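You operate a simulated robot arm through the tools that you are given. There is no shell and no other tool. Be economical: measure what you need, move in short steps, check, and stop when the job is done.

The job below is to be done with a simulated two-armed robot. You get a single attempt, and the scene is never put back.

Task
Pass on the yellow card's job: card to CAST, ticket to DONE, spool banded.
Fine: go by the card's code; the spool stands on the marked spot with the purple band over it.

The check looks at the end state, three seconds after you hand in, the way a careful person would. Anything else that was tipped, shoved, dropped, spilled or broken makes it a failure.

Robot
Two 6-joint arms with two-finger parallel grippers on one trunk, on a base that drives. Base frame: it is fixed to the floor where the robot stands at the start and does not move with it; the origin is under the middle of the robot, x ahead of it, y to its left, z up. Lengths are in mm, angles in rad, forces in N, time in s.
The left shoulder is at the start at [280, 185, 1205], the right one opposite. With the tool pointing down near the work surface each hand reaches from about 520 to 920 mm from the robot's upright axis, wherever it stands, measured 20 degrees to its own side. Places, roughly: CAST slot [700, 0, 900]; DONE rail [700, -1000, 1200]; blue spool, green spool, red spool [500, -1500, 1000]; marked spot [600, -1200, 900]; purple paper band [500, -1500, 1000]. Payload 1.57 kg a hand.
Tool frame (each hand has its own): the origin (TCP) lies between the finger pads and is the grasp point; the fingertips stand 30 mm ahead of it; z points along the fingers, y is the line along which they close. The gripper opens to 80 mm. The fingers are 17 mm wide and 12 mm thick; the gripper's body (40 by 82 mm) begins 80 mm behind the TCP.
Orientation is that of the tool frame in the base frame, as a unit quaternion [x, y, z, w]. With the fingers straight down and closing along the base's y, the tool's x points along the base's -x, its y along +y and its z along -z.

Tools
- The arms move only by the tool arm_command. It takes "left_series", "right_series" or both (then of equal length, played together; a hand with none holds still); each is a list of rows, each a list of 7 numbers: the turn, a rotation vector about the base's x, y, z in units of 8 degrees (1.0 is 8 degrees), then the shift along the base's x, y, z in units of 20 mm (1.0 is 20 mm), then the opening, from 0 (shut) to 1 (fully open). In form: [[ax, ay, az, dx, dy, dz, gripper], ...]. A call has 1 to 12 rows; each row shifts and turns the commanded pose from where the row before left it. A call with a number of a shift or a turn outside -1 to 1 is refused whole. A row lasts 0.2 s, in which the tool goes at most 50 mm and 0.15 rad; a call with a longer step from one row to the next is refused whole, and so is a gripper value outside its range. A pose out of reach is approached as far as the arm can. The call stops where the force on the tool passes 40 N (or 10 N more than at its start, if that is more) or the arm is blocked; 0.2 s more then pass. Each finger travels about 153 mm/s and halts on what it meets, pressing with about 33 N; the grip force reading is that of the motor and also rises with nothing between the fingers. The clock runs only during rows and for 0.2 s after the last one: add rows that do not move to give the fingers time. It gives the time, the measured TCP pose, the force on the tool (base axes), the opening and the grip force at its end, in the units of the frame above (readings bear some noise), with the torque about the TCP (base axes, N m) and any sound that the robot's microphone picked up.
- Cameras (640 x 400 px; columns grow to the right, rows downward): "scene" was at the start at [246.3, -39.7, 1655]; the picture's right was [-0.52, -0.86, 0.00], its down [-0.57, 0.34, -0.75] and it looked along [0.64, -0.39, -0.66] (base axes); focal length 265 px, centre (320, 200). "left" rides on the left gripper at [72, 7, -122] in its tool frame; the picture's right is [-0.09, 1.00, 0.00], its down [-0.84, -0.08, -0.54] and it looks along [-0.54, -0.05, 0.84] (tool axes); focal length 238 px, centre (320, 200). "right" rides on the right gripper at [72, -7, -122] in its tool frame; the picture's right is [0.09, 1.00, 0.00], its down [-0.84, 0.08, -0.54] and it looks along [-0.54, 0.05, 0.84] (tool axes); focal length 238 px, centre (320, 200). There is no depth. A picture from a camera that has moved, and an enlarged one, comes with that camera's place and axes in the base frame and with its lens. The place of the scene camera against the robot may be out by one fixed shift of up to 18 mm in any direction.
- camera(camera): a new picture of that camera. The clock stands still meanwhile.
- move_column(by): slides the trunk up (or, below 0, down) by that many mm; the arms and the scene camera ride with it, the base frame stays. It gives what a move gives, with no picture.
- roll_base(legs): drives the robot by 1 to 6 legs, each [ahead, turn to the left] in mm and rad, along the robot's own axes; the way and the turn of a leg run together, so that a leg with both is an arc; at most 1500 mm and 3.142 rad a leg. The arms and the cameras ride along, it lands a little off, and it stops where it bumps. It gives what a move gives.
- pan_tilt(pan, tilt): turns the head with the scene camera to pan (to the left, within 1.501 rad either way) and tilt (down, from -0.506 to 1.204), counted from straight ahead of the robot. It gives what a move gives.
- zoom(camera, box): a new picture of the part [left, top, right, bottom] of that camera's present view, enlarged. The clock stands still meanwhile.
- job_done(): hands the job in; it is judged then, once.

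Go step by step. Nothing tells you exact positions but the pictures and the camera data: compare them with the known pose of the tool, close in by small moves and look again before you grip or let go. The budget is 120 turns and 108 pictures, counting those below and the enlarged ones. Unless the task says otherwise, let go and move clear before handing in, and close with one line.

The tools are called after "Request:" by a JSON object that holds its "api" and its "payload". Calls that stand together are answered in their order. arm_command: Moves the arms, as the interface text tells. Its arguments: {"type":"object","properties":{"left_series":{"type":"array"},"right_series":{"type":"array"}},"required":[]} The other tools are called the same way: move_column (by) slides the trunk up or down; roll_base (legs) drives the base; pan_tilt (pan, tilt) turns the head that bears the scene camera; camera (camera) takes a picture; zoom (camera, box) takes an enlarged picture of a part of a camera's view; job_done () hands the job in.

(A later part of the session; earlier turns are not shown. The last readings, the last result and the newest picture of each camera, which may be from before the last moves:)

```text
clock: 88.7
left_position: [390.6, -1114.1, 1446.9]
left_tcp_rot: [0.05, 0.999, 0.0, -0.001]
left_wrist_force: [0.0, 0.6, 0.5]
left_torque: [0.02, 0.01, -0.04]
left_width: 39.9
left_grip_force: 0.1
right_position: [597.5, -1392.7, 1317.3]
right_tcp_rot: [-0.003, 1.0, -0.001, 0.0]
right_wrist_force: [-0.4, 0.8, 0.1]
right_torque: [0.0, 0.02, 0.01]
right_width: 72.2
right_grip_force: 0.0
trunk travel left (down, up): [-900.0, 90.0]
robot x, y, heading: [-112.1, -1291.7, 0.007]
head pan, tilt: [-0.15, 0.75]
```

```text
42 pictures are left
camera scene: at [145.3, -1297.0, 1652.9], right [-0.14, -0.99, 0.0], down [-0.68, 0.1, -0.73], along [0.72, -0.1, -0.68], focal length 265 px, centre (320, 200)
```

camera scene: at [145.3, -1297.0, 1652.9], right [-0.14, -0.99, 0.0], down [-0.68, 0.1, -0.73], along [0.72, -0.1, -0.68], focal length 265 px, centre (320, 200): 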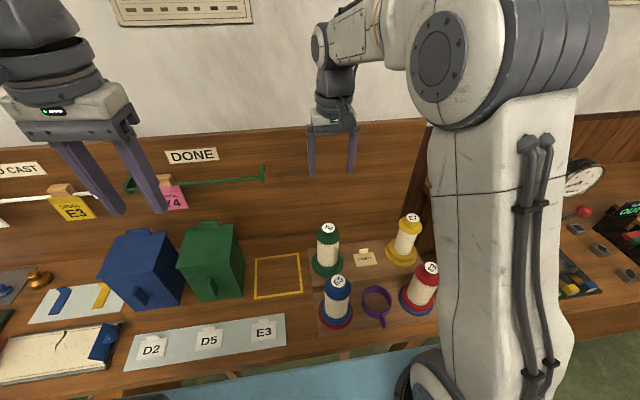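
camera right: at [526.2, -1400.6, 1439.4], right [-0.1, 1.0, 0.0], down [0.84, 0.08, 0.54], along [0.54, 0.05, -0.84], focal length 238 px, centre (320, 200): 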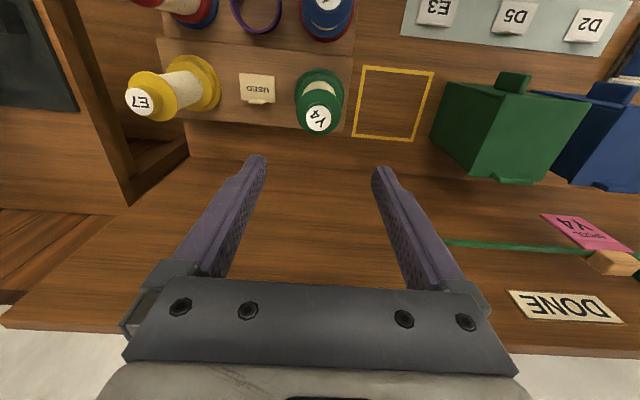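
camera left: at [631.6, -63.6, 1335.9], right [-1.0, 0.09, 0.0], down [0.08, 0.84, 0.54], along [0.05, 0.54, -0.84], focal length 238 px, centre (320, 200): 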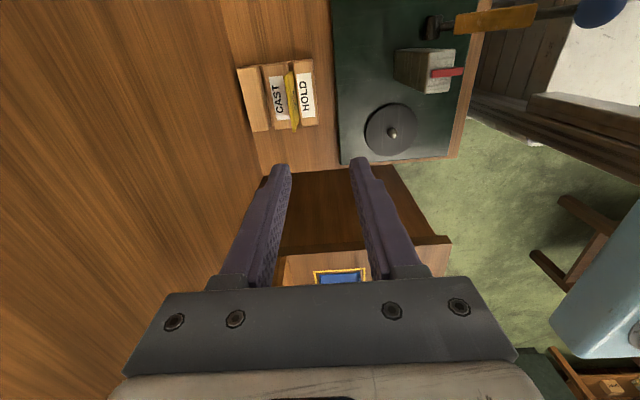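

Request:
{"api": "arm_command", "payload": {"right_series": [[0, 0, 0, 0.1, -0.01, -1, 0.9], [0, 0, 0, 0.1, -0.01, -1, 0.9], [0, 0, 0, 0.1, -0.01, -1, 0.9], [0, 0, 0, 0.1, -0.01, -1, 0.9], [0, 0, 0, 0.1, -0.01, -1, 0.9], [0, 0, 0, 0.1, -0.01, -1, 0.9], [0, 0, 0, 0.1, -0.01, -0.85, 0.9], [0, 0, 0, 0, 0, 0, 0.9]]}}

Request:
{"api": "camera", "payload": {"camera": "right"}}

Request:
{"api": "zoom", "payload": {"camera": "scene", "box": [260, 140, 420, 290]}}

```text
clock: 90.5
left_position: [390.0, -1114.4, 1446.2]
left_tcp_rot: [0.05, 0.999, 0.001, -0.001]
left_wrist_force: [-0.5, -0.3, 0.3]
left_torque: [0.03, 0.01, 0.02]
left_width: 40.4
left_grip_force: 0.0
right_position: [612.2, -1394.2, 1180.1]
right_tcp_rot: [-0.004, 1.0, -0.001, 0.0]
right_wrist_force: [0.6, 0.2, -0.2]
right_torque: [0.0, 0.01, 0.04]
right_width: 72.3
right_grip_force: 0.1
trunk travel left (down, up): [-900.0, 90.0]
robot x, y, heading: [-114.7, -1293.6, 0.003]
head pan, tilt: [-0.15, 0.75]
```

```text
41 pictures are left
camera right: at [541.2, -1402.2, 1301.9], right [-0.1, 1.0, 0.0], down [0.84, 0.08, 0.54], along [0.54, 0.05, -0.84], focal length 238 px, centre (320, 200)
```

right: 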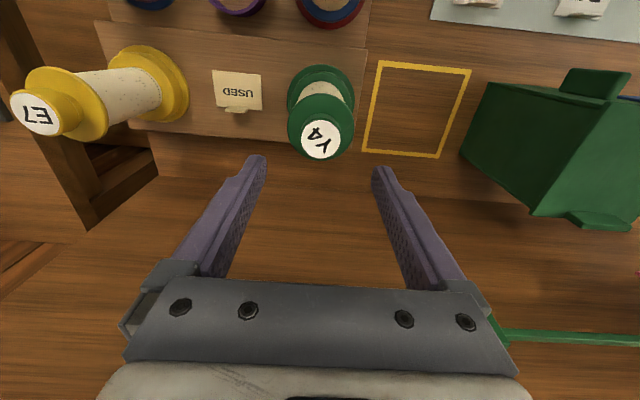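

```text
2.67 times, centred on (340, 215) of scene
camera zoom: at [145.1, -1297.2, 1652.9], right [-0.14, -0.99, 0.0], down [-0.68, 0.1, -0.73], along [0.72, -0.1, -0.68], focal length 707 px, centre (267, 160)
```

zoom: 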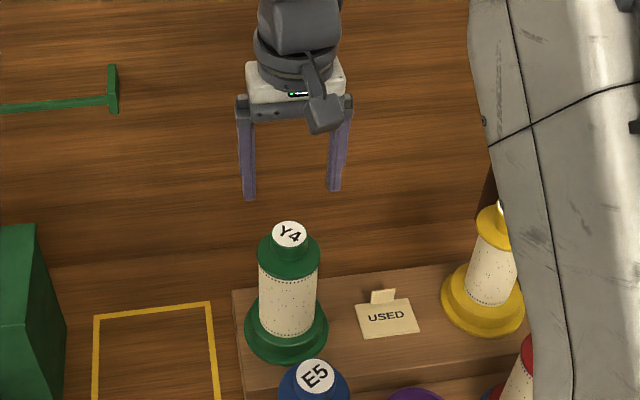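

Knob top ≈ (618, −1394.5, 1070), dia ≈41. Descend to TCP 1092 (tips above the flange) and check.

Request:
{"api": "arm_command", "payload": {"right_series": [[0, 0, 0, 0.3, -0.02, -1, 0.9], [0, 0, 0, 0, 0, -1, 0.9], [0, 0, 0, 0, 0, -1, 0.9], [0, 0, 0, 0, 0, -0.9, 0.9], [0, 0, 0, 0, 0, -0.5, 0.9], [0, 0, 0, 0, 0, 0, 0.9]]}}

Request:
{"api": "zoom", "payload": {"camera": "right", "box": [220, 100, 420, 230]}}

Request:
{"api": "zoom", "payload": {"camera": "scene", "box": [290, 180, 370, 290]}}

```text
clock: 91.9
left_position: [390.6, -1113.9, 1445.4]
left_tcp_rot: [0.05, 0.999, -0.001, 0.0]
left_wrist_force: [0.6, 0.1, 0.5]
left_torque: [0.0, 0.02, 0.02]
left_width: 40.2
left_grip_force: 0.0
right_position: [618.3, -1394.8, 1092.0]
right_tcp_rot: [-0.003, 1.0, -0.001, -0.001]
right_wrist_force: [1.2, 0.7, -0.1]
right_torque: [0.04, 0.0, 0.0]
right_width: 72.2
right_grip_force: 0.0
trunk travel left (down, up): [-900.0, 90.0]
robot x, y, heading: [-108.9, -1291.2, 0.008]
head pan, tilt: [-0.15, 0.75]
```

```text
3.08 times, centred on (320, 165) of right
camera zoom: at [547.1, -1402.1, 1214.0], right [-0.1, 1.0, 0.0], down [0.84, 0.08, 0.54], along [0.54, 0.05, -0.84], focal length 733 px, centre (320, 308)
```

zoom: 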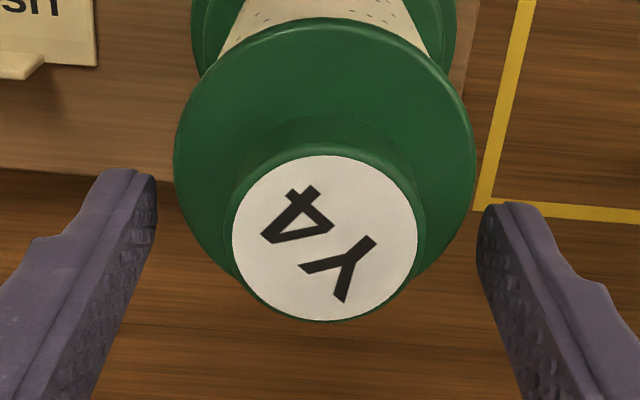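

```text
3.64 times, centred on (330, 235) of scene
camera zoom: at [145.0, -1297.1, 1652.9], right [-0.14, -0.99, 0.0], down [-0.68, 0.1, -0.73], along [0.72, -0.1, -0.68], focal length 964 px, centre (284, 73)
```

zoom: 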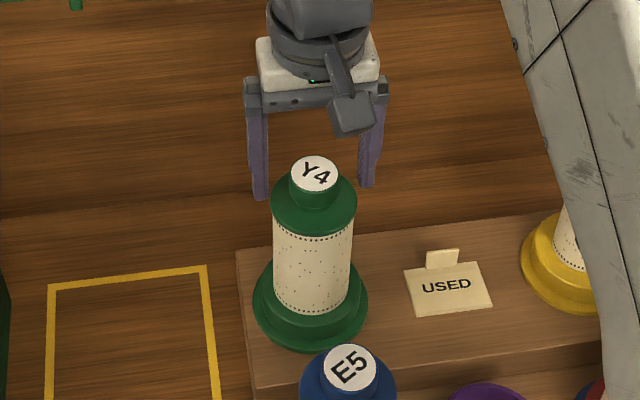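

Knob height ≈20 mm, flange at ~1050. Adjust +3 mm x, lower 8 mm and close.

Request:
{"api": "arm_command", "payload": {"right_series": [[0, 0, 0, 0.14, 0, 0, 0.9], [0, 0, 0, 0, 0, -0.2, 0.9], [0, 0, 0, 0, 0, -0.2, 0.9], [0, 0, 0, 0, 0, 0, 0.7], [0, 0, 0, 0, 0, 0, 0.55], [0, 0, 0, 0, 0, 0, 0.4], [0, 0, 0, 0, 0, 0, 0.35], [0, 0, 0, 0, 0, 0, 0.35]]}}

Request:
{"api": "zoom", "payload": {"camera": "right", "box": [220, 100, 420, 230]}}

```text
clock: 93.7
left_position: [390.0, -1114.1, 1445.1]
left_tcp_rot: [0.051, 0.999, 0.0, -0.001]
left_wrist_force: [1.0, -0.1, -0.9]
left_torque: [-0.02, -0.02, 0.0]
left_width: 39.8
left_grip_force: 0.1
right_position: [622.4, -1394.1, 1083.7]
right_tcp_rot: [-0.003, 1.0, -0.001, 0.0]
right_wrist_force: [0.6, -1.2, 7.7]
right_torque: [-0.03, 0.05, -0.1]
right_width: 68.6
right_grip_force: 32.9
trunk travel left (down, up): [-900.0, 90.0]
robot x, y, heading: [-111.5, -1291.2, 0.009]
head pan, tilt: [-0.15, 0.75]
```

```text
3.08 times, centred on (320, 165) of right
camera zoom: at [549.4, -1401.7, 1205.8], right [-0.1, 1.0, 0.0], down [0.84, 0.08, 0.54], along [0.54, 0.05, -0.84], focal length 733 px, centre (320, 308)
```

zoom: 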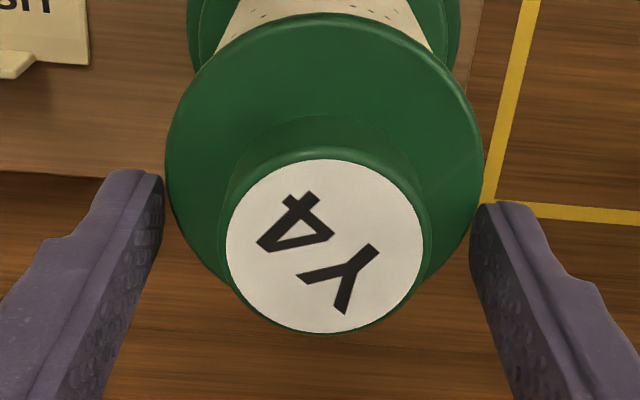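

The tips met the flange rim (68.6 mm dia). A flange grip is sturdier: I open fully, lower 20 mm with the rim between the pads, and close.

Request:
{"api": "arm_command", "payload": {"right_series": [[0, 0, 0, 0, 0, 0.1, 1], [0, 0, 0, 0, 0, 0.1, 1], [0, 0, 0, 0, 0, -0.3, 1], [0, 0, 0, 0, 0, -0.3, 1], [0, 0, 0, 0, 0, -0.3, 1], [0, 0, 0, 0, 0, -0.3, 1], [0, 0, 0, 0, 0, 0, 1]]}}

Request:
{"api": "zoom", "payload": {"camera": "right", "box": [220, 100, 420, 230]}}

Request:
{"api": "zoom", "payload": {"camera": "scene", "box": [290, 180, 370, 290]}}

```text
clock: 95.3
left_position: [390.4, -1114.8, 1446.4]
left_tcp_rot: [0.051, 0.999, 0.0, -0.001]
left_wrist_force: [0.3, 0.0, 0.2]
left_torque: [0.01, -0.02, -0.03]
left_width: 40.0
left_grip_force: 0.1
right_position: [621.4, -1396.1, 1065.1]
right_tcp_rot: [-0.004, 1.0, -0.001, 0.0]
right_wrist_force: [-0.3, -0.2, 0.0]
right_torque: [-0.01, -0.03, 0.0]
right_width: 80.1
right_grip_force: 0.0
trunk travel left (down, up): [-900.0, 90.0]
robot x, y, heading: [-113.2, -1292.8, 0.009]
head pan, tilt: [-0.15, 0.75]
```

```text
3.08 times, centred on (320, 165) of right
camera zoom: at [549.3, -1401.8, 1186.2], right [-0.1, 1.0, 0.0], down [0.84, 0.08, 0.54], along [0.54, 0.05, -0.84], focal length 733 px, centre (320, 308)
```

zoom: 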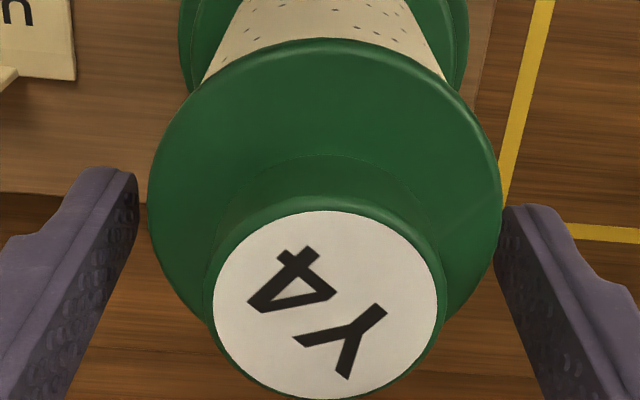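

```text
3.64 times, centred on (330, 235) of scene
camera zoom: at [145.1, -1297.1, 1652.9], right [-0.14, -0.99, 0.0], down [-0.68, 0.1, -0.73], along [0.72, -0.1, -0.68], focal length 964 px, centre (284, 73)
```

zoom: 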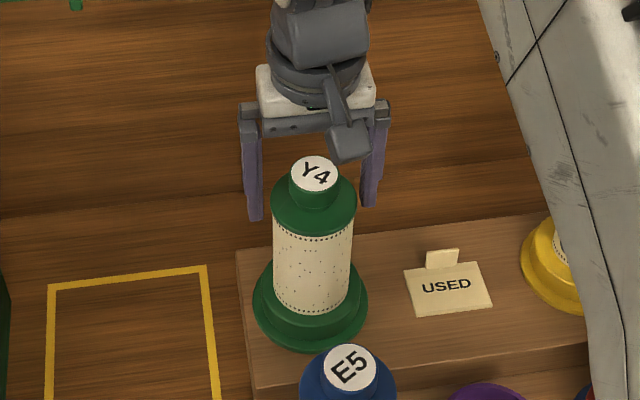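

Request:
{"api": "arm_command", "payload": {"right_series": [[0, 0, 0, 0, 0, 0, 0.9], [0, 0, 0, 0, 0, 0, 0.8], [0, 0, 0, 0, 0, 0, 0.7], [0, 0, 0, 0, 0, 0, 0.7], [0, 0, 0, 0, 0, 0.3, 0.7], [0, 0, 0, 0, 0, 0.7, 0.7], [0, 0, 0, 0, 0, 1, 0.7], [0, 0, 0, 0, 0, 1, 0.7], [0, 0, 0, 0, 0, 0, 0.7]]}}

Request:
{"api": "camera", "payload": {"camera": "scene"}}

Request:
{"api": "camera", "payload": {"camera": "right"}}

```text
clock: 97.3
left_position: [390.9, -1113.9, 1446.3]
left_tcp_rot: [0.05, 0.999, 0.0, -0.001]
left_wrist_force: [-0.3, 0.9, 0.1]
left_torque: [0.0, 0.0, 0.0]
left_width: 39.9
left_grip_force: 0.0
right_position: [620.3, -1395.6, 1123.7]
right_tcp_rot: [-0.003, 1.0, -0.001, 0.0]
right_wrist_force: [-0.6, -0.5, -4.2]
right_torque: [0.02, -0.06, -0.02]
right_width: 68.9
right_grip_force: 33.0
trunk travel left (down, up): [-900.0, 90.0]
robot x, y, heading: [-111.0, -1289.7, 0.003]
head pan, tilt: [-0.15, 0.75]
```

```text
34 pictures are left
camera scene: at [145.1, -1297.2, 1652.9], right [-0.14, -0.99, 0.0], down [-0.68, 0.1, -0.73], along [0.72, -0.1, -0.68], focal length 265 px, centre (320, 200)
```

scene: 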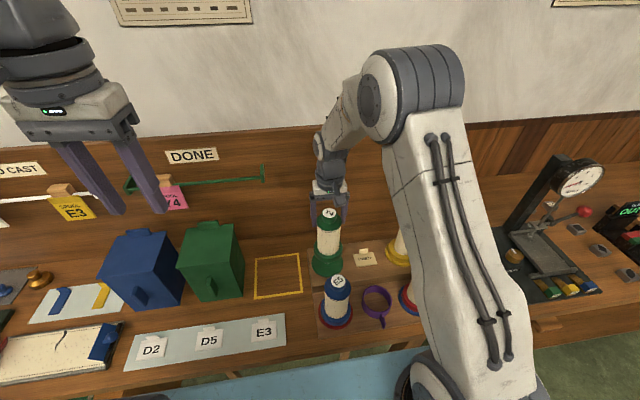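

```text
33 pictures are left
camera right: at [548.9, -1402.8, 1245.8], right [-0.1, 1.0, 0.0], down [0.84, 0.08, 0.54], along [0.54, 0.05, -0.84], focal length 238 px, centre (320, 200)
```

right: 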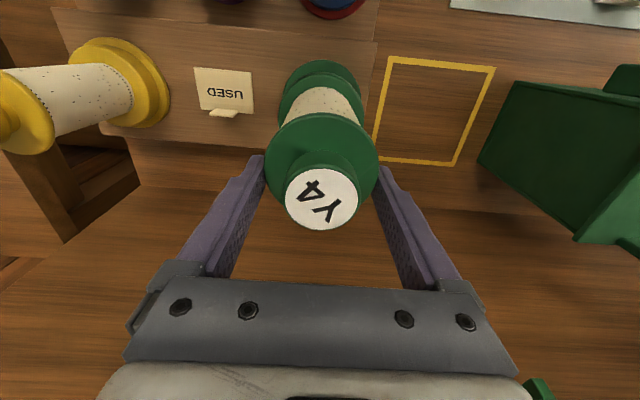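

Spool held (≈4 N). Move over the marked square (≈ y −1243) and look again.

Request:
{"api": "arm_command", "payload": {"right_series": [[0, 0, 0, 0, 0.75, 0.2, 0.7], [0, 0, 0, 0, 1, 0, 0.7], [0, 0, 0, 0, 1, 0, 0.7], [0, 0, 0, 0, 1, 0, 0.7], [0, 0, 0, 0, 1, 0, 0.7], [0, 0, 0, 0, 1, 0, 0.7], [0, 0, 0, 0, 1, 0, 0.7], [0, 0, 0, 0, 0.75, 0, 0.7], [0, 0, 0, 0, 0, 0, 0.7]]}}

Request:
{"api": "camera", "payload": {"camera": "right"}}

Request:
{"api": "zoom", "payload": {"camera": "scene", "box": [200, 180, 380, 310]}}

```text
clock: 99.3
left_position: [390.4, -1114.0, 1446.2]
left_tcp_rot: [0.051, 0.999, 0.0, -0.001]
left_wrist_force: [0.4, 0.1, 0.2]
left_torque: [-0.02, 0.01, 0.0]
left_width: 40.2
left_grip_force: 0.1
right_position: [621.6, -1244.3, 1127.8]
right_tcp_rot: [-0.004, 1.0, -0.002, 0.001]
right_wrist_force: [-0.9, -0.6, -3.2]
right_torque: [-0.04, -0.03, 0.03]
right_width: 68.5
right_grip_force: 32.6
trunk travel left (down, up): [-900.0, 90.0]
robot x, y, heading: [-112.3, -1290.1, 0.003]
head pan, tilt: [-0.15, 0.75]
```

```text
32 pictures are left
camera right: at [549.5, -1252.0, 1250.1], right [-0.1, 1.0, 0.0], down [0.84, 0.08, 0.54], along [0.54, 0.05, -0.84], focal length 238 px, centre (320, 200)
```

right: 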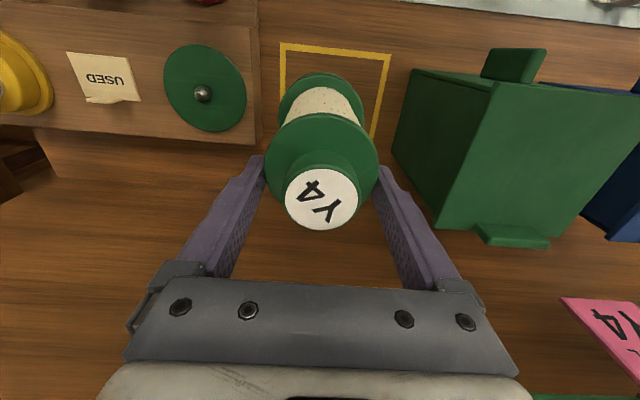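

```text
3.08 times, centred on (290, 245) of scene
camera zoom: at [145.2, -1297.0, 1652.9], right [-0.14, -0.99, 0.0], down [-0.68, 0.1, -0.73], along [0.72, -0.1, -0.68], focal length 816 px, centre (412, 62)
```

zoom: 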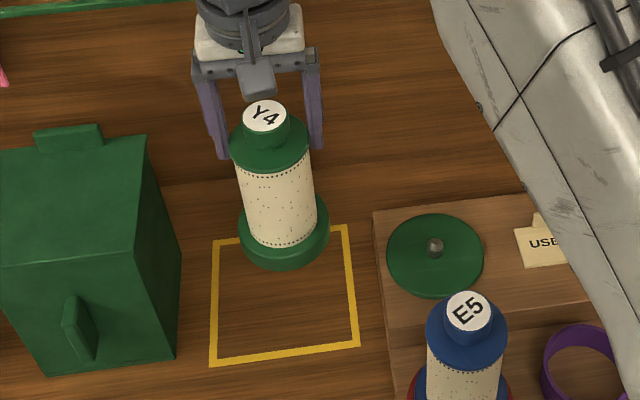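

The square centre works out to ≈ (628, −1222), table z≈858. I align and lower most of the way, keeping ~25 mm.

Request:
{"api": "arm_command", "payload": {"right_series": [[0, 0, 0, 0.35, 0.6, 0, 0.7], [0, 0, 0, 0, 0.5, -0.5, 0.7], [0, 0, 0, 0, 0, -1, 0.7], [0, 0, 0, 0, 0, -1, 0.7], [0, 0, 0, 0, 0, -1, 0.7], [0, 0, 0, 0, 0, -1, 0.7], [0, 0, 0, 0, 0, -0.5, 0.7], [0, 0, 0, 0, 0, 0, 0.7]]}}

Request:
{"api": "camera", "payload": {"camera": "right"}}

Request:
{"api": "zoom", "payload": {"camera": "scene", "box": [200, 180, 380, 310]}}

```text
clock: 101.1
left_position: [389.7, -1114.4, 1446.1]
left_tcp_rot: [0.05, 0.999, 0.0, 0.0]
left_wrist_force: [-0.1, 0.1, -0.4]
left_torque: [-0.01, 0.01, 0.02]
left_width: 39.8
left_grip_force: 0.0
right_position: [627.5, -1221.1, 1025.3]
right_tcp_rot: [-0.003, 1.0, -0.002, 0.0]
right_wrist_force: [0.3, 0.4, -3.9]
right_torque: [0.04, -0.02, 0.0]
right_width: 68.6
right_grip_force: 33.3
trunk travel left (down, up): [-900.0, 90.0]
robot x, y, heading: [-110.5, -1288.0, 0.008]
head pan, tilt: [-0.15, 0.75]
```

```text
30 pictures are left
camera right: at [555.0, -1228.7, 1148.3], right [-0.1, 1.0, 0.0], down [0.84, 0.08, 0.54], along [0.54, 0.05, -0.84], focal length 238 px, centre (320, 200)
```

right: 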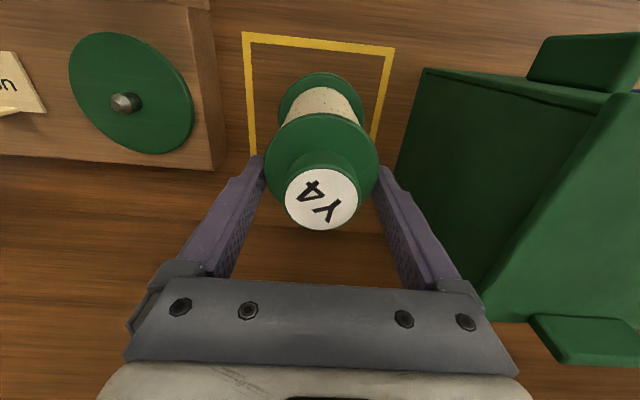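

```text
3.08 times, centred on (290, 245) of scene
camera zoom: at [145.2, -1297.1, 1652.9], right [-0.14, -0.99, 0.0], down [-0.68, 0.1, -0.73], along [0.72, -0.1, -0.68], focal length 816 px, centre (412, 62)
```

zoom: 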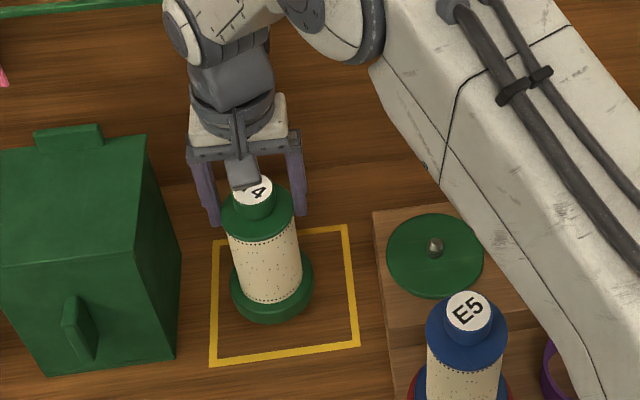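

Shift slightly toward centre (−8 mm y, +5 mm x) and lower slowly to contact.

Request:
{"api": "arm_command", "payload": {"right_series": [[0, 0, 0, 0.25, -0.4, 0, 0.7], [0, 0, 0, 0, 0, -0.4, 0.7], [0, 0, 0, 0, 0, -0.3, 0.7], [0, 0, 0, 0, 0, -0.15, 0.7], [0, 0, 0, 0, 0, -0.1, 0.7], [0, 0, 0, 0, 0, 0, 0.7]]}}

Request:
{"api": "zoom", "payload": {"camera": "scene", "box": [200, 180, 380, 310]}}

```text
clock: 102.5
left_position: [391.0, -1115.2, 1446.2]
left_tcp_rot: [0.05, 0.999, 0.0, -0.001]
left_wrist_force: [0.2, 0.5, -0.6]
left_torque: [0.0, 0.01, -0.01]
left_width: 40.0
left_grip_force: 0.0
right_position: [635.7, -1230.2, 1008.5]
right_tcp_rot: [-0.003, 1.0, -0.001, 0.0]
right_wrist_force: [0.8, 0.3, -3.9]
right_torque: [0.03, -0.02, 0.0]
right_width: 68.4
right_grip_force: 32.4
trunk travel left (down, up): [-900.0, 90.0]
robot x, y, heading: [-110.2, -1290.6, 0.011]
head pan, tilt: [-0.15, 0.75]
```

```text
3.08 times, centred on (290, 245) of scene
camera zoom: at [145.2, -1297.1, 1652.9], right [-0.14, -0.99, 0.0], down [-0.68, 0.1, -0.73], along [0.72, -0.1, -0.68], focal length 816 px, centre (412, 62)
```

zoom: 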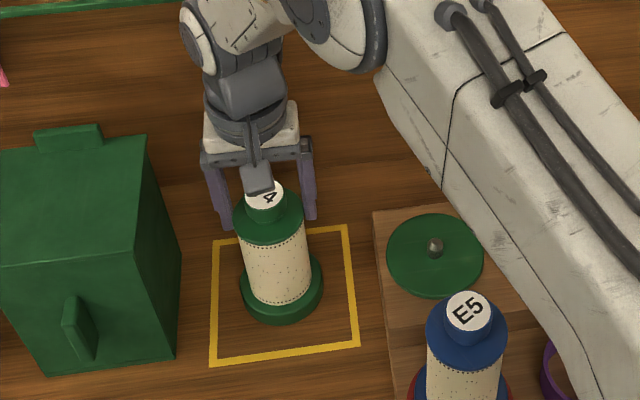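

Request:
{"api": "arm_command", "payload": {"right_series": [[0, 0, 0, 0.15, 0, -0.15, 0.7], [0, 0, 0, 0, 0, -0.15, 0.7], [0, 0, 0, 0, 0, -0.1, 0.7], [0, 0, 0, 0, 0, 0, 0.7]]}}

```text
clock: 103.5
left_position: [388.9, -1115.2, 1446.1]
left_tcp_rot: [0.051, 0.999, 0.0, 0.0]
left_wrist_force: [0.7, 0.6, -0.9]
left_torque: [-0.02, 0.01, 0.04]
left_width: 39.8
left_grip_force: 0.0
right_position: [637.8, -1230.0, 1004.0]
right_tcp_rot: [-0.002, 1.0, 0.0, 0.003]
right_wrist_force: [-1.9, -6.7, 31.1]
right_torque: [-0.19, 0.14, -0.26]
right_width: 68.8
right_grip_force: 33.1
trunk travel left (down, up): [-900.0, 90.0]
robot x, y, heading: [-112.2, -1288.9, 0.001]
head pan, tilt: [-0.15, 0.75]
```

Firm contact at z≈1004. Relieve, open, then rise straight up.

Request:
{"api": "arm_command", "payload": {"right_series": [[0, 0, 0, 0, 0, 0.16, 0.7], [0, 0, 0, 0, 0, 0, 0.8], [0, 0, 0, 0, 0, 0, 0.9], [0, 0, 0, 0, 0, 0, 1], [0, 0, 0, 0, 0, 0.5, 1], [0, 0, 0, 0, 0, 0.8, 1], [0, 0, 0, 0, 0, 1, 1], [0, 0, 0, 0, 0, 1, 1], [0, 0, 0, 0, 0, 1, 1], [0, 0, 0, 0, 0, 1, 1], [0, 0, 0, 0, 0, 1, 1], [0, 0, 0, 0, 0, 1, 1]]}}

Request:
{"api": "arm_command", "payload": {"right_series": [[0, 0, 0, -0.5, -1, 1, 0.6], [0, 0, 0, -1, -1, 1, 0.6], [0, 0, 0, -1, -1, 0.8, 0.6], [0, 0, 0, -1, -1, 0, 0.6], [0, 0, 0, -1, -1, 0, 0.6], [0, 0, 0, -1, -1, 0, 0.6], [0, 0, 0, -1, -1, 0, 0.6], [0, 0, 0, -1, -1, 0, 0.6], [0, 0, 0, -1, -1, 0, 0.6], [0, 0, 0, -1, -1, 0, 0.6], [0, 0, 0, 0, -1, 0, 0.6], [0, 0, 0, 0, -1, 0, 0.6]]}}

Request:
{"api": "camera", "payload": {"camera": "right"}}

Request:
{"api": "camera", "payload": {"camera": "scene"}}

```text
clock: 106.1
left_position: [390.1, -1114.8, 1445.4]
left_tcp_rot: [0.051, 0.999, -0.001, -0.001]
left_wrist_force: [0.1, 0.0, -0.4]
left_torque: [0.02, 0.0, -0.02]
left_width: 40.4
left_grip_force: 0.2
right_position: [635.5, -1231.0, 1150.0]
right_tcp_rot: [-0.004, 1.0, -0.002, -0.001]
right_wrist_force: [0.5, -0.2, 0.2]
right_torque: [0.02, 0.01, 0.02]
right_width: 80.0
right_grip_force: 0.0
trunk travel left (down, up): [-900.0, 90.0]
robot x, y, heading: [-114.2, -1291.9, 0.01]
head pan, tilt: [-0.15, 0.75]
```

```text
clock: 108.7
left_position: [390.7, -1115.6, 1445.9]
left_tcp_rot: [0.051, 0.999, 0.0, -0.001]
left_wrist_force: [0.5, 0.6, 0.0]
left_torque: [0.01, 0.0, 0.0]
left_width: 39.8
left_grip_force: 0.1
right_position: [443.6, -1470.3, 1207.0]
right_tcp_rot: [-0.004, 1.0, 0.0, 0.0]
right_wrist_force: [0.4, 0.8, -0.2]
right_torque: [0.02, 0.05, 0.01]
right_width: 48.2
right_grip_force: 0.1
trunk travel left (down, up): [-900.0, 90.0]
robot x, y, heading: [-115.9, -1292.8, 0.011]
head pan, tilt: [-0.15, 0.75]
```

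```text
27 pictures are left
camera right: at [372.9, -1478.0, 1329.2], right [-0.1, 1.0, 0.0], down [0.84, 0.08, 0.54], along [0.54, 0.05, -0.84], focal length 238 px, centre (320, 200)
```

right: 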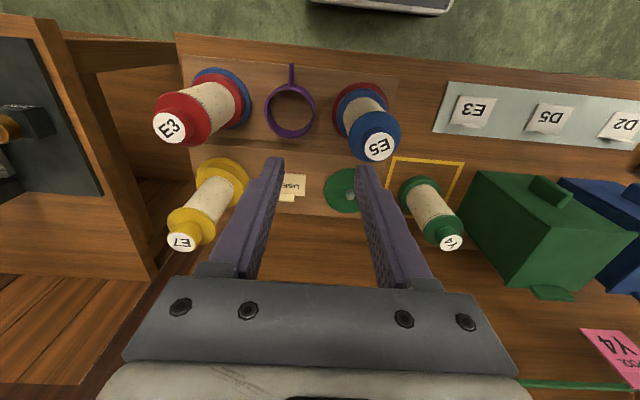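

```text
26 pictures are left
camera scene: at [145.1, -1297.2, 1652.9], right [-0.14, -0.99, 0.0], down [-0.68, 0.1, -0.73], along [0.72, -0.1, -0.68], focal length 265 px, centre (320, 200)
```

scene: 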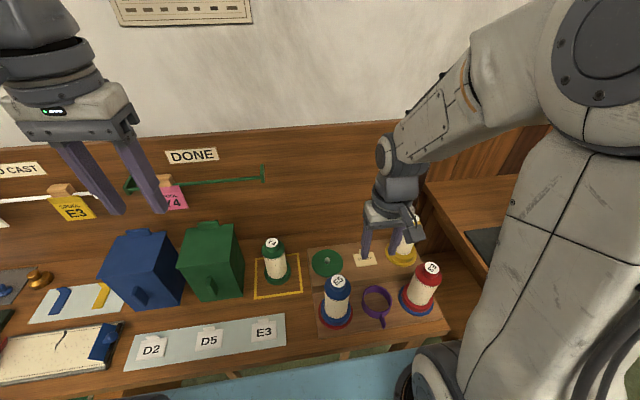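

Spool Y4 stands in the square. Now the band: its tab points toward the robot near (407, −1523). I tilt the hand 20° (for spool clearance later) and move above the tab.

Request:
{"api": "arm_command", "payload": {"right_series": [[0, -0.357, 0, -0.33, -0.38, -0.9, 0.5], [0, -0.357, 0, -0.33, -0.38, -0.9, 0.5], [0, -0.357, 0, -0.33, -0.38, -0.9, 0.5], [0, -0.357, 0, -0.33, -0.38, -0.9, 0.5], [0, -0.357, 0, -0.33, -0.38, -0.9, 0.5], [0, -0.357, 0, -0.33, -0.38, -0.9, 0.5], [0, -0.357, 0, -0.33, -0.38, -0.9, 0.5], [0, 0, 0, 0, 0, 0, 0.5]]}}

Request:
{"api": "camera", "payload": {"camera": "right"}}

Request:
{"api": "zoom", "payload": {"camera": "scene", "box": [310, 200, 470, 350]}}

```text
clock: 110.5
left_position: [390.9, -1114.9, 1445.5]
left_tcp_rot: [0.051, 0.999, 0.0, 0.0]
left_wrist_force: [-0.1, 0.7, 0.4]
left_torque: [0.03, 0.01, 0.03]
left_width: 39.8
left_grip_force: 0.1
right_position: [471.7, -1514.6, 1123.9]
right_tcp_rot: [-0.005, 0.991, 0.012, 0.135]
right_wrist_force: [0.6, 1.0, 0.3]
right_torque: [-0.03, -0.06, 0.0]
right_width: 40.0
right_grip_force: 0.2
right hand out of reach, approached as far as the arm can: row 3, 4, 5, 6, 7
trunk travel left (down, up): [-900.0, 90.0]
robot x, y, heading: [-110.5, -1291.1, 0.006]
head pan, tilt: [-0.15, 0.75]
```

```text
25 pictures are left
camera right: at [369.7, -1524.2, 1222.5], right [-0.1, 0.99, 0.0], down [0.66, 0.07, 0.75], along [0.74, 0.07, -0.66], focal length 238 px, centre (320, 200)
```

right: 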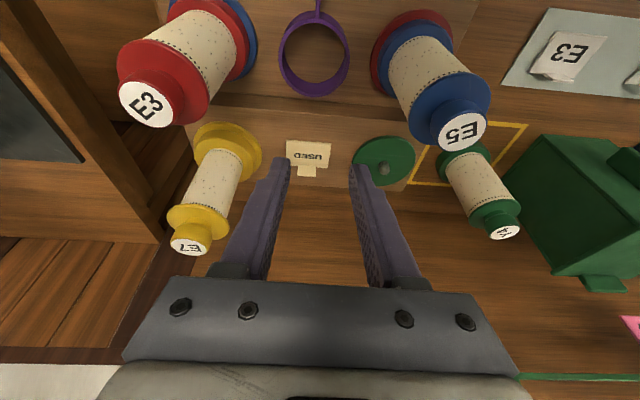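

```text
2.67 times, centred on (390, 275) of scene
camera zoom: at [145.0, -1297.2, 1652.9], right [-0.14, -0.99, 0.0], down [-0.68, 0.1, -0.73], along [0.72, -0.1, -0.68], focal length 707 px, centre (133, 0)
```

zoom: 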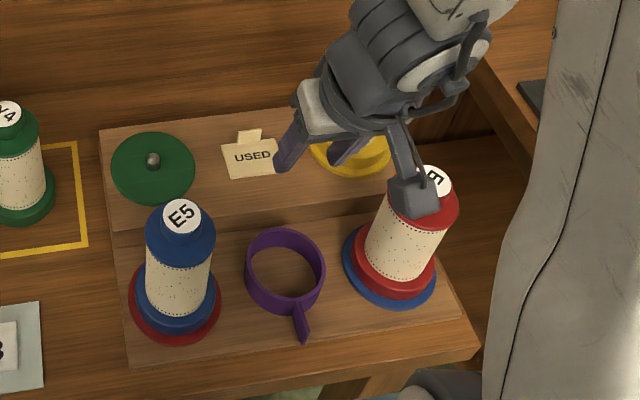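

Too close for that tilt; raise a little and back the base up 170 mm.

Request:
{"api": "arm_command", "payload": {"right_series": [[0, 0, 0, 0, 0, 1, 0.5], [0, 0, 0, 0, 0, 1, 0.5], [0, 0, 0, 0, 0, 1, 0.5], [0, 0, 0, 0, 0, 1, 0.5], [0, 0, 0, 0, 0, 0, 0.5]]}}

Request:
{"api": "roll_base", "payload": {"legs": [[-170, 0]]}}

```text
clock: 111.7
left_position: [390.3, -1114.3, 1447.1]
left_tcp_rot: [0.05, 0.999, 0.0, -0.001]
left_wrist_force: [0.5, 0.2, 0.6]
left_torque: [0.03, -0.03, 0.03]
left_width: 40.1
left_grip_force: 0.0
right_position: [471.0, -1514.7, 1204.7]
right_tcp_rot: [-0.005, 0.991, 0.013, 0.135]
right_wrist_force: [0.3, 0.3, -0.2]
right_torque: [0.01, 0.01, 0.02]
right_width: 40.2
right_grip_force: 0.0
trunk travel left (down, up): [-900.0, 90.0]
robot x, y, heading: [-109.7, -1290.6, 0.009]
head pan, tilt: [-0.15, 0.75]
```

```text
clock: 113.2
left_position: [224.7, -1114.7, 1446.6]
left_tcp_rot: [0.05, 0.999, 0.001, -0.001]
left_wrist_force: [0.6, -0.6, 0.1]
left_torque: [0.0, -0.01, 0.01]
left_width: 40.1
left_grip_force: 0.0
right_position: [306.5, -1513.5, 1203.8]
right_tcp_rot: [-0.006, 0.991, 0.012, 0.136]
right_wrist_force: [-0.2, 0.9, -0.3]
right_torque: [0.01, 0.04, -0.01]
right_width: 40.2
right_grip_force: 0.1
trunk travel left (down, up): [-900.0, 90.0]
robot x, y, heading: [-279.8, -1291.2, 0.009]
head pan, tilt: [-0.15, 0.75]
```

Now move above the tab with small roll correction and look.

Request:
{"api": "arm_command", "payload": {"right_series": [[-0.165, 0, -0.1, 0.6, -0.1, -0.9, 0.5], [0, 0, 0, 0.6, -0.1, -0.9, 0.5], [0, 0, 0, 0.6, -0.1, -0.9, 0.5], [0, 0, 0, 0.6, -0.1, -0.9, 0.5], [0, 0, 0, 0.6, -0.1, -0.9, 0.5], [0, 0, 0, 0.6, -0.1, -0.9, 0.5], [0, 0, 0, 0.6, -0.1, -0.9, 0.5], [0, 0, 0, 0.4, -0.1, -0.9, 0.5], [0, 0, 0, 0, 0, 0, 0.5]]}}

Request:
{"api": "camera", "payload": {"camera": "right"}}

Request:
{"api": "camera", "payload": {"camera": "scene"}}

```text
clock: 115.2
left_position: [224.9, -1115.9, 1446.7]
left_tcp_rot: [0.05, 0.999, 0.0, -0.001]
left_wrist_force: [0.1, -0.3, -0.7]
left_torque: [-0.02, 0.01, -0.01]
left_width: 40.1
left_grip_force: 0.0
right_position: [399.5, -1528.7, 1058.1]
right_tcp_rot: [-0.001, 0.991, -0.001, 0.135]
right_wrist_force: [-0.4, 1.1, 0.4]
right_torque: [-0.01, 0.0, 0.0]
right_width: 39.9
right_grip_force: 0.0
trunk travel left (down, up): [-900.0, 90.0]
robot x, y, heading: [-280.4, -1292.8, 0.009]
head pan, tilt: [-0.15, 0.75]
```

```text
23 pictures are left
camera right: at [297.4, -1536.9, 1157.1], right [-0.09, 1.0, -0.03], down [0.66, 0.08, 0.75], along [0.74, 0.05, -0.67], focal length 238 px, centre (320, 200)
```

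right: 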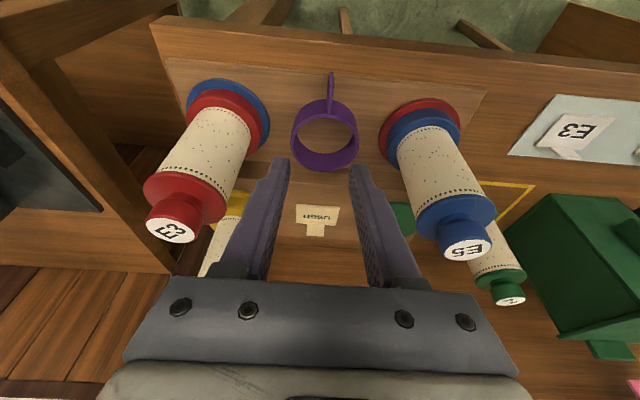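

```text
22 pictures are left
camera scene: at [-20.8, -1298.1, 1652.9], right [-0.14, -0.99, 0.0], down [-0.68, 0.1, -0.73], along [0.72, -0.1, -0.68], focal length 265 px, centre (320, 200)
```

scene: 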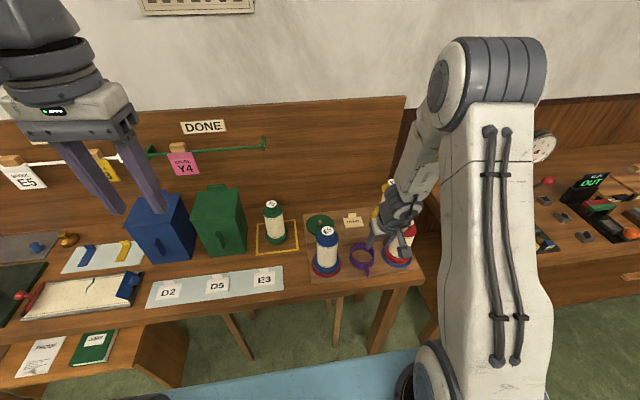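

Tab spans x≈389–419 at y≈−1523. Adjust and lower to tip ≈ 930, then check.

Request:
{"api": "arm_command", "payload": {"right_series": [[0, 0, 0, -0.1, 0.3, -0.9, 0.4], [0, 0, 0, 0, 0, -1, 0.4], [0, 0, 0, 0, 0, -1, 0.4], [0, 0, 0, 0, 0, -1, 0.4], [0, 0, 0, 0, 0, -1, 0.4], [0, 0, 0, 0, 0, 0, 0.4]]}}

Request:
{"api": "zoom", "payload": {"camera": "right", "box": [200, 60, 440, 220]}}

Request:
{"api": "zoom", "payload": {"camera": "scene", "box": [310, 200, 430, 300]}}

```text
clock: 116.6
left_position: [224.2, -1114.8, 1446.6]
left_tcp_rot: [0.05, 0.999, 0.0, -0.002]
left_wrist_force: [-0.1, 0.0, 0.1]
left_torque: [0.01, 0.01, 0.02]
left_width: 39.8
left_grip_force: 0.0
right_position: [398.2, -1524.2, 981.9]
right_tcp_rot: [0.001, 0.991, 0.005, 0.134]
right_wrist_force: [-0.3, 0.3, -0.2]
right_torque: [-0.01, -0.03, -0.02]
right_width: 32.0
right_grip_force: 0.0
right hand out of reach, approached as far as the arm can: row 1, 2
trunk travel left (down, up): [-900.0, 90.0]
robot x, y, heading: [-275.5, -1292.3, 0.011]
head pan, tilt: [-0.15, 0.75]
```

```text
2.50 times, centred on (320, 140) of right
camera zoom: at [296.1, -1532.1, 1080.4], right [-0.09, 1.0, -0.01], down [0.66, 0.07, 0.75], along [0.74, 0.06, -0.67], focal length 596 px, centre (320, 350)
```

zoom: 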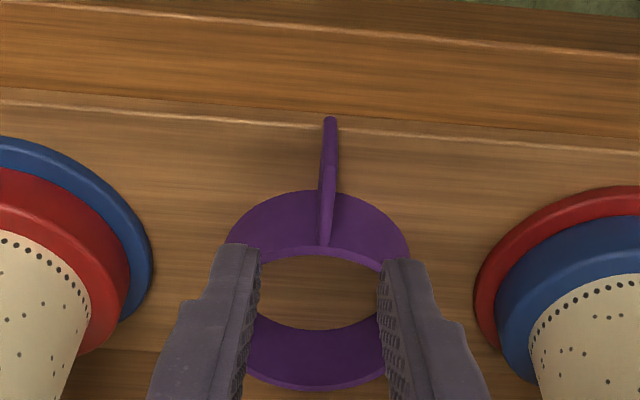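

```text
4.00 times, centred on (370, 250) of scene
camera zoom: at [-20.9, -1298.1, 1652.9], right [-0.14, -0.99, 0.0], down [-0.68, 0.1, -0.73], along [0.72, -0.1, -0.68], focal length 1060 px, centre (120, 0)
```

zoom: 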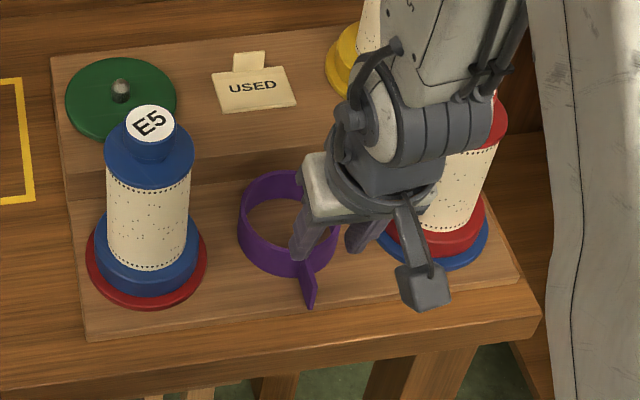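

Tab: x≈394–422, y≈−1521, z≈885–921. Nudge +3 mm in y and lower to TCP z≈925.

Request:
{"api": "arm_command", "payload": {"right_series": [[0, 0, 0, 0, 0.16, -0.5, 0.4], [0, 0, 0, 0, 0, -0.8, 0.4], [0, 0, 0, 0, 0, -0.8, 0.4], [0, 0, 0, 0, 0, -0.7, 0.4], [0, 0, 0, 0, 0, 0, 0.4]]}}

Request:
{"api": "zoom", "payload": {"camera": "right", "box": [200, 60, 440, 220]}}

Request:
{"api": "zoom", "payload": {"camera": "scene", "box": [330, 220, 410, 290]}}

```text
clock: 117.8
left_position: [223.3, -1115.2, 1446.3]
left_tcp_rot: [0.05, 0.999, 0.001, -0.001]
left_wrist_force: [-0.3, 0.1, 0.3]
left_torque: [0.0, 0.0, -0.01]
left_width: 40.1
left_grip_force: 0.1
right_position: [418.6, -1525.1, 934.0]
right_tcp_rot: [0.0, 0.991, 0.007, 0.134]
right_wrist_force: [0.0, 0.1, 0.8]
right_torque: [0.03, 0.01, 0.0]
right_width: 31.8
right_grip_force: 0.0
right hand out of reach, approached as far as the arm can: row 1, 2, 3, 4
trunk travel left (down, up): [-900.0, 90.0]
robot x, y, heading: [-279.1, -1293.6, 0.008]
head pan, tilt: [-0.15, 0.75]
```

```text
2.50 times, centred on (320, 140) of right
camera zoom: at [317.2, -1534.0, 1033.6], right [-0.09, 1.0, -0.01], down [0.66, 0.07, 0.75], along [0.74, 0.06, -0.67], focal length 596 px, centre (320, 350)
```

zoom: 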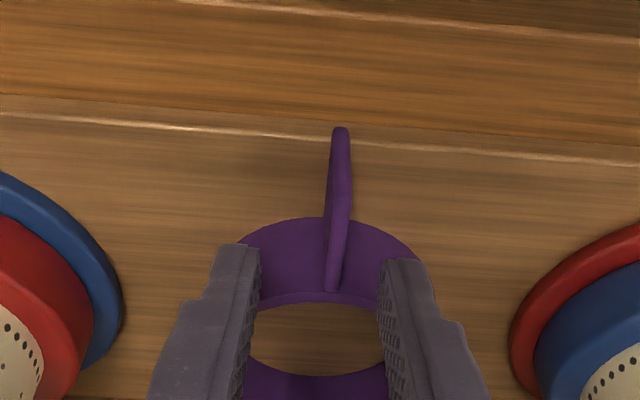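

```text
5.71 times, centred on (370, 255) of scene
camera zoom: at [-20.9, -1298.1, 1652.9], right [-0.14, -0.99, 0.0], down [-0.68, 0.1, -0.73], along [0.72, -0.1, -0.68], focal length 1514 px, centre (34, -114)
```

zoom: 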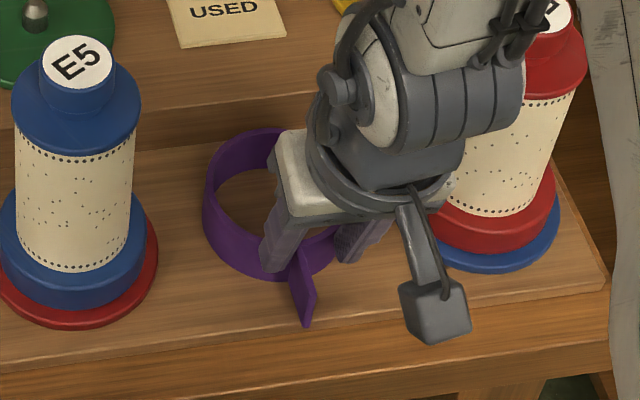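

The arm is too folded here. Raise, back the base up another 130 mm, then re-approach.

Request:
{"api": "arm_command", "payload": {"right_series": [[0, 0, 0, 0, 0, 1, 0.4], [0, 0, 0, 0, 0, 1, 0.4], [0, 0, 0, 0, 0, 1, 0.4], [0, 0, 0, 0, 0, 1, 0.4], [0, 0, 0, 0, 0, 1, 0.4], [0, 0, 0, 0, 0, 0, 0.4]]}}

Request:
{"api": "roll_base", "payload": {"legs": [[-130, 0]]}}

```text
clock: 119.2
left_position: [224.7, -1114.5, 1445.5]
left_tcp_rot: [0.05, 0.999, 0.0, -0.001]
left_wrist_force: [-0.3, 0.4, 0.1]
left_torque: [-0.02, 0.03, 0.01]
left_width: 40.0
left_grip_force: 0.1
right_position: [418.7, -1526.7, 1031.6]
right_tcp_rot: [-0.001, 0.991, 0.0, 0.136]
right_wrist_force: [0.1, -0.5, 0.1]
right_torque: [-0.02, -0.01, -0.04]
right_width: 32.1
right_grip_force: 0.2
right hand out of reach, approached as far as the arm can: row 5
trunk travel left (down, up): [-900.0, 90.0]
robot x, y, heading: [-280.2, -1292.8, 0.017]
head pan, tilt: [-0.15, 0.75]
```

```text
clock: 120.5
left_position: [91.4, -1114.2, 1446.2]
left_tcp_rot: [0.047, 0.999, 0.0, -0.001]
left_wrist_force: [-0.4, -0.1, 1.1]
left_torque: [0.05, 0.05, -0.01]
left_width: 39.8
left_grip_force: 0.1
right_position: [289.1, -1523.6, 1032.1]
right_tcp_rot: [-0.003, 0.991, 0.001, 0.136]
right_wrist_force: [0.7, -0.3, -0.2]
right_torque: [0.0, -0.01, 0.04]
right_width: 32.0
right_grip_force: 0.0
trunk travel left (down, up): [-900.0, 90.0]
robot x, y, heading: [-407.0, -1292.7, 0.018]
head pan, tilt: [-0.15, 0.75]
```

Request:
{"api": "arm_command", "payload": {"right_series": [[0, 0, 0, 0.92, 0.08, 0, 0.4], [0, 0, 0, 0.92, 0, 0, 0.4], [0, 0, 0, 0.92, 0, 0, 0.4], [0, 0, 0, 0.92, 0, 0, 0.4], [0, 0, 0, 0.92, 0, 0, 0.4], [0, 0, 0, 0.92, 0, -0.5, 0.4], [0, 0, 0, 0, 0, -1, 0.4], [0, 0, 0, 0, 0, -1, 0.4], [0, 0, 0, 0, 0, -1, 0.4], [0, 0, 0, 0, 0, -1, 0.4], [0, 0, 0, 0, 0, 0, 0.4]]}}

Request:
{"api": "zoom", "payload": {"camera": "right", "box": [200, 60, 440, 220]}}

```text
clock: 122.9
left_position: [92.1, -1113.1, 1446.1]
left_tcp_rot: [0.047, 0.999, 0.001, -0.001]
left_wrist_force: [1.1, -0.3, 0.5]
left_torque: [0.0, 0.0, 0.02]
left_width: 40.2
left_grip_force: 0.0
right_position: [382.2, -1522.6, 941.8]
right_tcp_rot: [-0.004, 0.991, 0.001, 0.136]
right_wrist_force: [0.1, 0.0, -0.1]
right_torque: [-0.01, 0.01, 0.02]
right_width: 31.9
right_grip_force: 0.0
right hand out of reach, approached as far as the arm can: row 1, 2
trunk travel left (down, up): [-900.0, 90.0]
robot x, y, heading: [-410.1, -1293.9, 0.025]
head pan, tilt: [-0.15, 0.75]
```

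```text
2.50 times, centred on (320, 140) of right
camera zoom: at [280.9, -1530.4, 1040.2], right [-0.1, 1.0, -0.02], down [0.66, 0.08, 0.75], along [0.75, 0.06, -0.66], focal length 596 px, centre (320, 350)
```

zoom: 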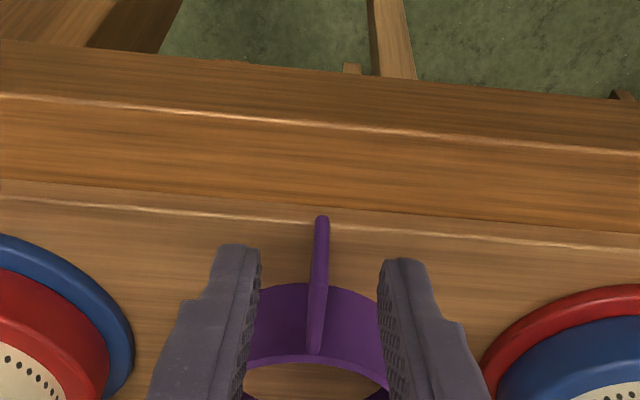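

Centred on the tab; advance 18 mm, lower ~18 mm and close.

Request:
{"api": "arm_command", "payload": {"right_series": [[0, 0, 0, 0.9, 0, -0.3, 0.4], [0, 0, 0, 0, 0, -0.35, 0.4], [0, 0, 0, 0, 0, -0.3, 0.4], [0, 0, 0, 0, 0, 0, 0.4], [0, 0, 0, 0, 0, 0, 0.2], [0, 0, 0, 0, 0, 0, 0], [0, 0, 0, 0, 0, 0, 0]]}}

Request:
{"api": "zoom", "payload": {"camera": "right", "box": [200, 60, 440, 220]}}

```text
clock: 124.5
left_position: [92.3, -1114.2, 1446.0]
left_tcp_rot: [0.047, 0.999, 0.0, -0.001]
left_wrist_force: [0.1, -0.5, -0.2]
left_torque: [-0.02, -0.03, 0.01]
left_width: 40.0
left_grip_force: 0.0
right_position: [401.0, -1521.3, 922.0]
right_tcp_rot: [-0.004, 0.991, 0.001, 0.136]
right_wrist_force: [0.4, 0.4, -0.6]
right_torque: [-0.01, 0.0, 0.02]
right_width: 3.4
right_grip_force: 24.3
trunk travel left (down, up): [-900.0, 90.0]
robot x, y, heading: [-409.0, -1294.5, 0.017]
head pan, tilt: [-0.15, 0.75]
```

```text
2.50 times, centred on (320, 140) of right
camera zoom: at [298.1, -1529.5, 1021.3], right [-0.1, 1.0, -0.02], down [0.66, 0.08, 0.75], along [0.75, 0.06, -0.66], focal length 596 px, centre (320, 350)
```

zoom: 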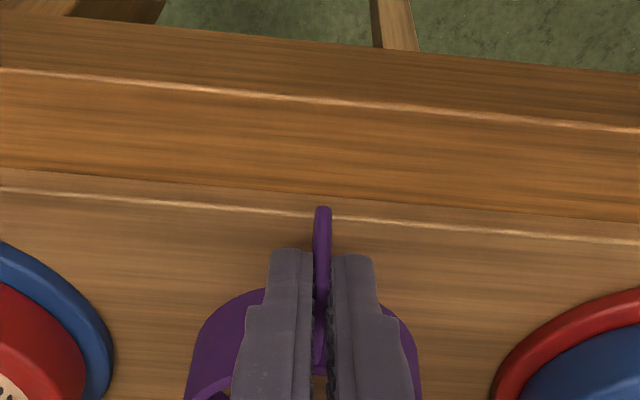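

Tab gripped. Lift 220 mm and look.

Request:
{"api": "arm_command", "payload": {"right_series": [[0, 0, 0, 0, 0, 0.3, 0], [0, 0, 0, 0, 0, 0.7, 0], [0, 0, 0, 0, 0, 1, 0], [0, 0, 0, 0, 0, 1, 0], [0, 0, 0, 0, 0, 1, 0], [0, 0, 0, 0, 0, 1, 0], [0, 0, 0, 0, 0, 1, 0], [0, 0, 0, 0, 0, 1, 0], [0, 0, 0, 0, 0, 1, 0], [0, 0, 0, 0, 0, 1, 0], [0, 0, 0, 0, 0, 1, 0], [0, 0, 0, 0, 0, 1, 0]]}}

Request:
{"api": "roll_base", "payload": {"legs": [[110, 0]]}}

Request:
{"api": "camera", "payload": {"camera": "scene"}}

```text
clock: 127.1
left_position: [91.0, -1113.4, 1446.3]
left_tcp_rot: [0.046, 0.999, 0.0, -0.001]
left_wrist_force: [0.0, 0.4, -0.8]
left_torque: [0.0, 0.0, -0.01]
left_width: 39.9
left_grip_force: 0.0
right_position: [402.0, -1522.1, 1144.0]
right_tcp_rot: [-0.003, 0.991, 0.001, 0.136]
right_wrist_force: [-0.3, 0.3, -0.3]
right_torque: [0.03, 0.0, 0.01]
right_width: 3.2
right_grip_force: 24.5
trunk travel left (down, up): [-900.0, 90.0]
robot x, y, heading: [-409.0, -1296.7, 0.014]
head pan, tilt: [-0.15, 0.75]
```

```text
clock: 128.2
left_position: [198.3, -1112.1, 1446.0]
left_tcp_rot: [0.047, 0.999, -0.001, 0.0]
left_wrist_force: [0.8, -0.1, -0.4]
left_torque: [0.01, -0.02, 0.02]
left_width: 40.2
left_grip_force: 0.1
right_position: [507.5, -1521.8, 1144.3]
right_tcp_rot: [-0.003, 0.991, 0.0, 0.137]
right_wrist_force: [0.0, 0.9, -0.8]
right_torque: [0.01, 0.04, -0.04]
right_width: 3.6
right_grip_force: 25.0
trunk travel left (down, up): [-900.0, 90.0]
robot x, y, heading: [-299.9, -1294.7, 0.013]
head pan, tilt: [-0.15, 0.75]
```

```text
15 pictures are left
camera scene: at [-45.4, -1297.0, 1652.9], right [-0.14, -0.99, 0.0], down [-0.68, 0.09, -0.73], along [0.72, -0.1, -0.68], focal length 265 px, centre (320, 200)
```

scene: 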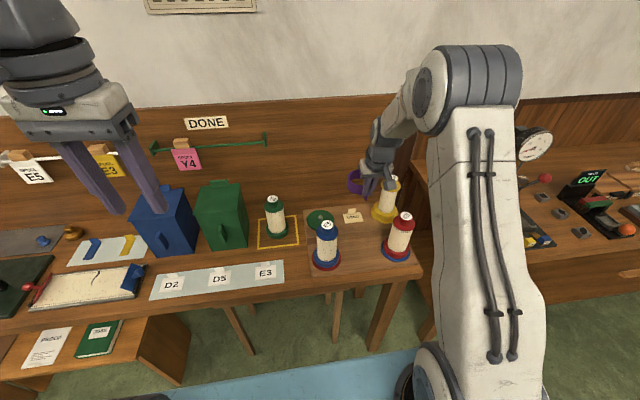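

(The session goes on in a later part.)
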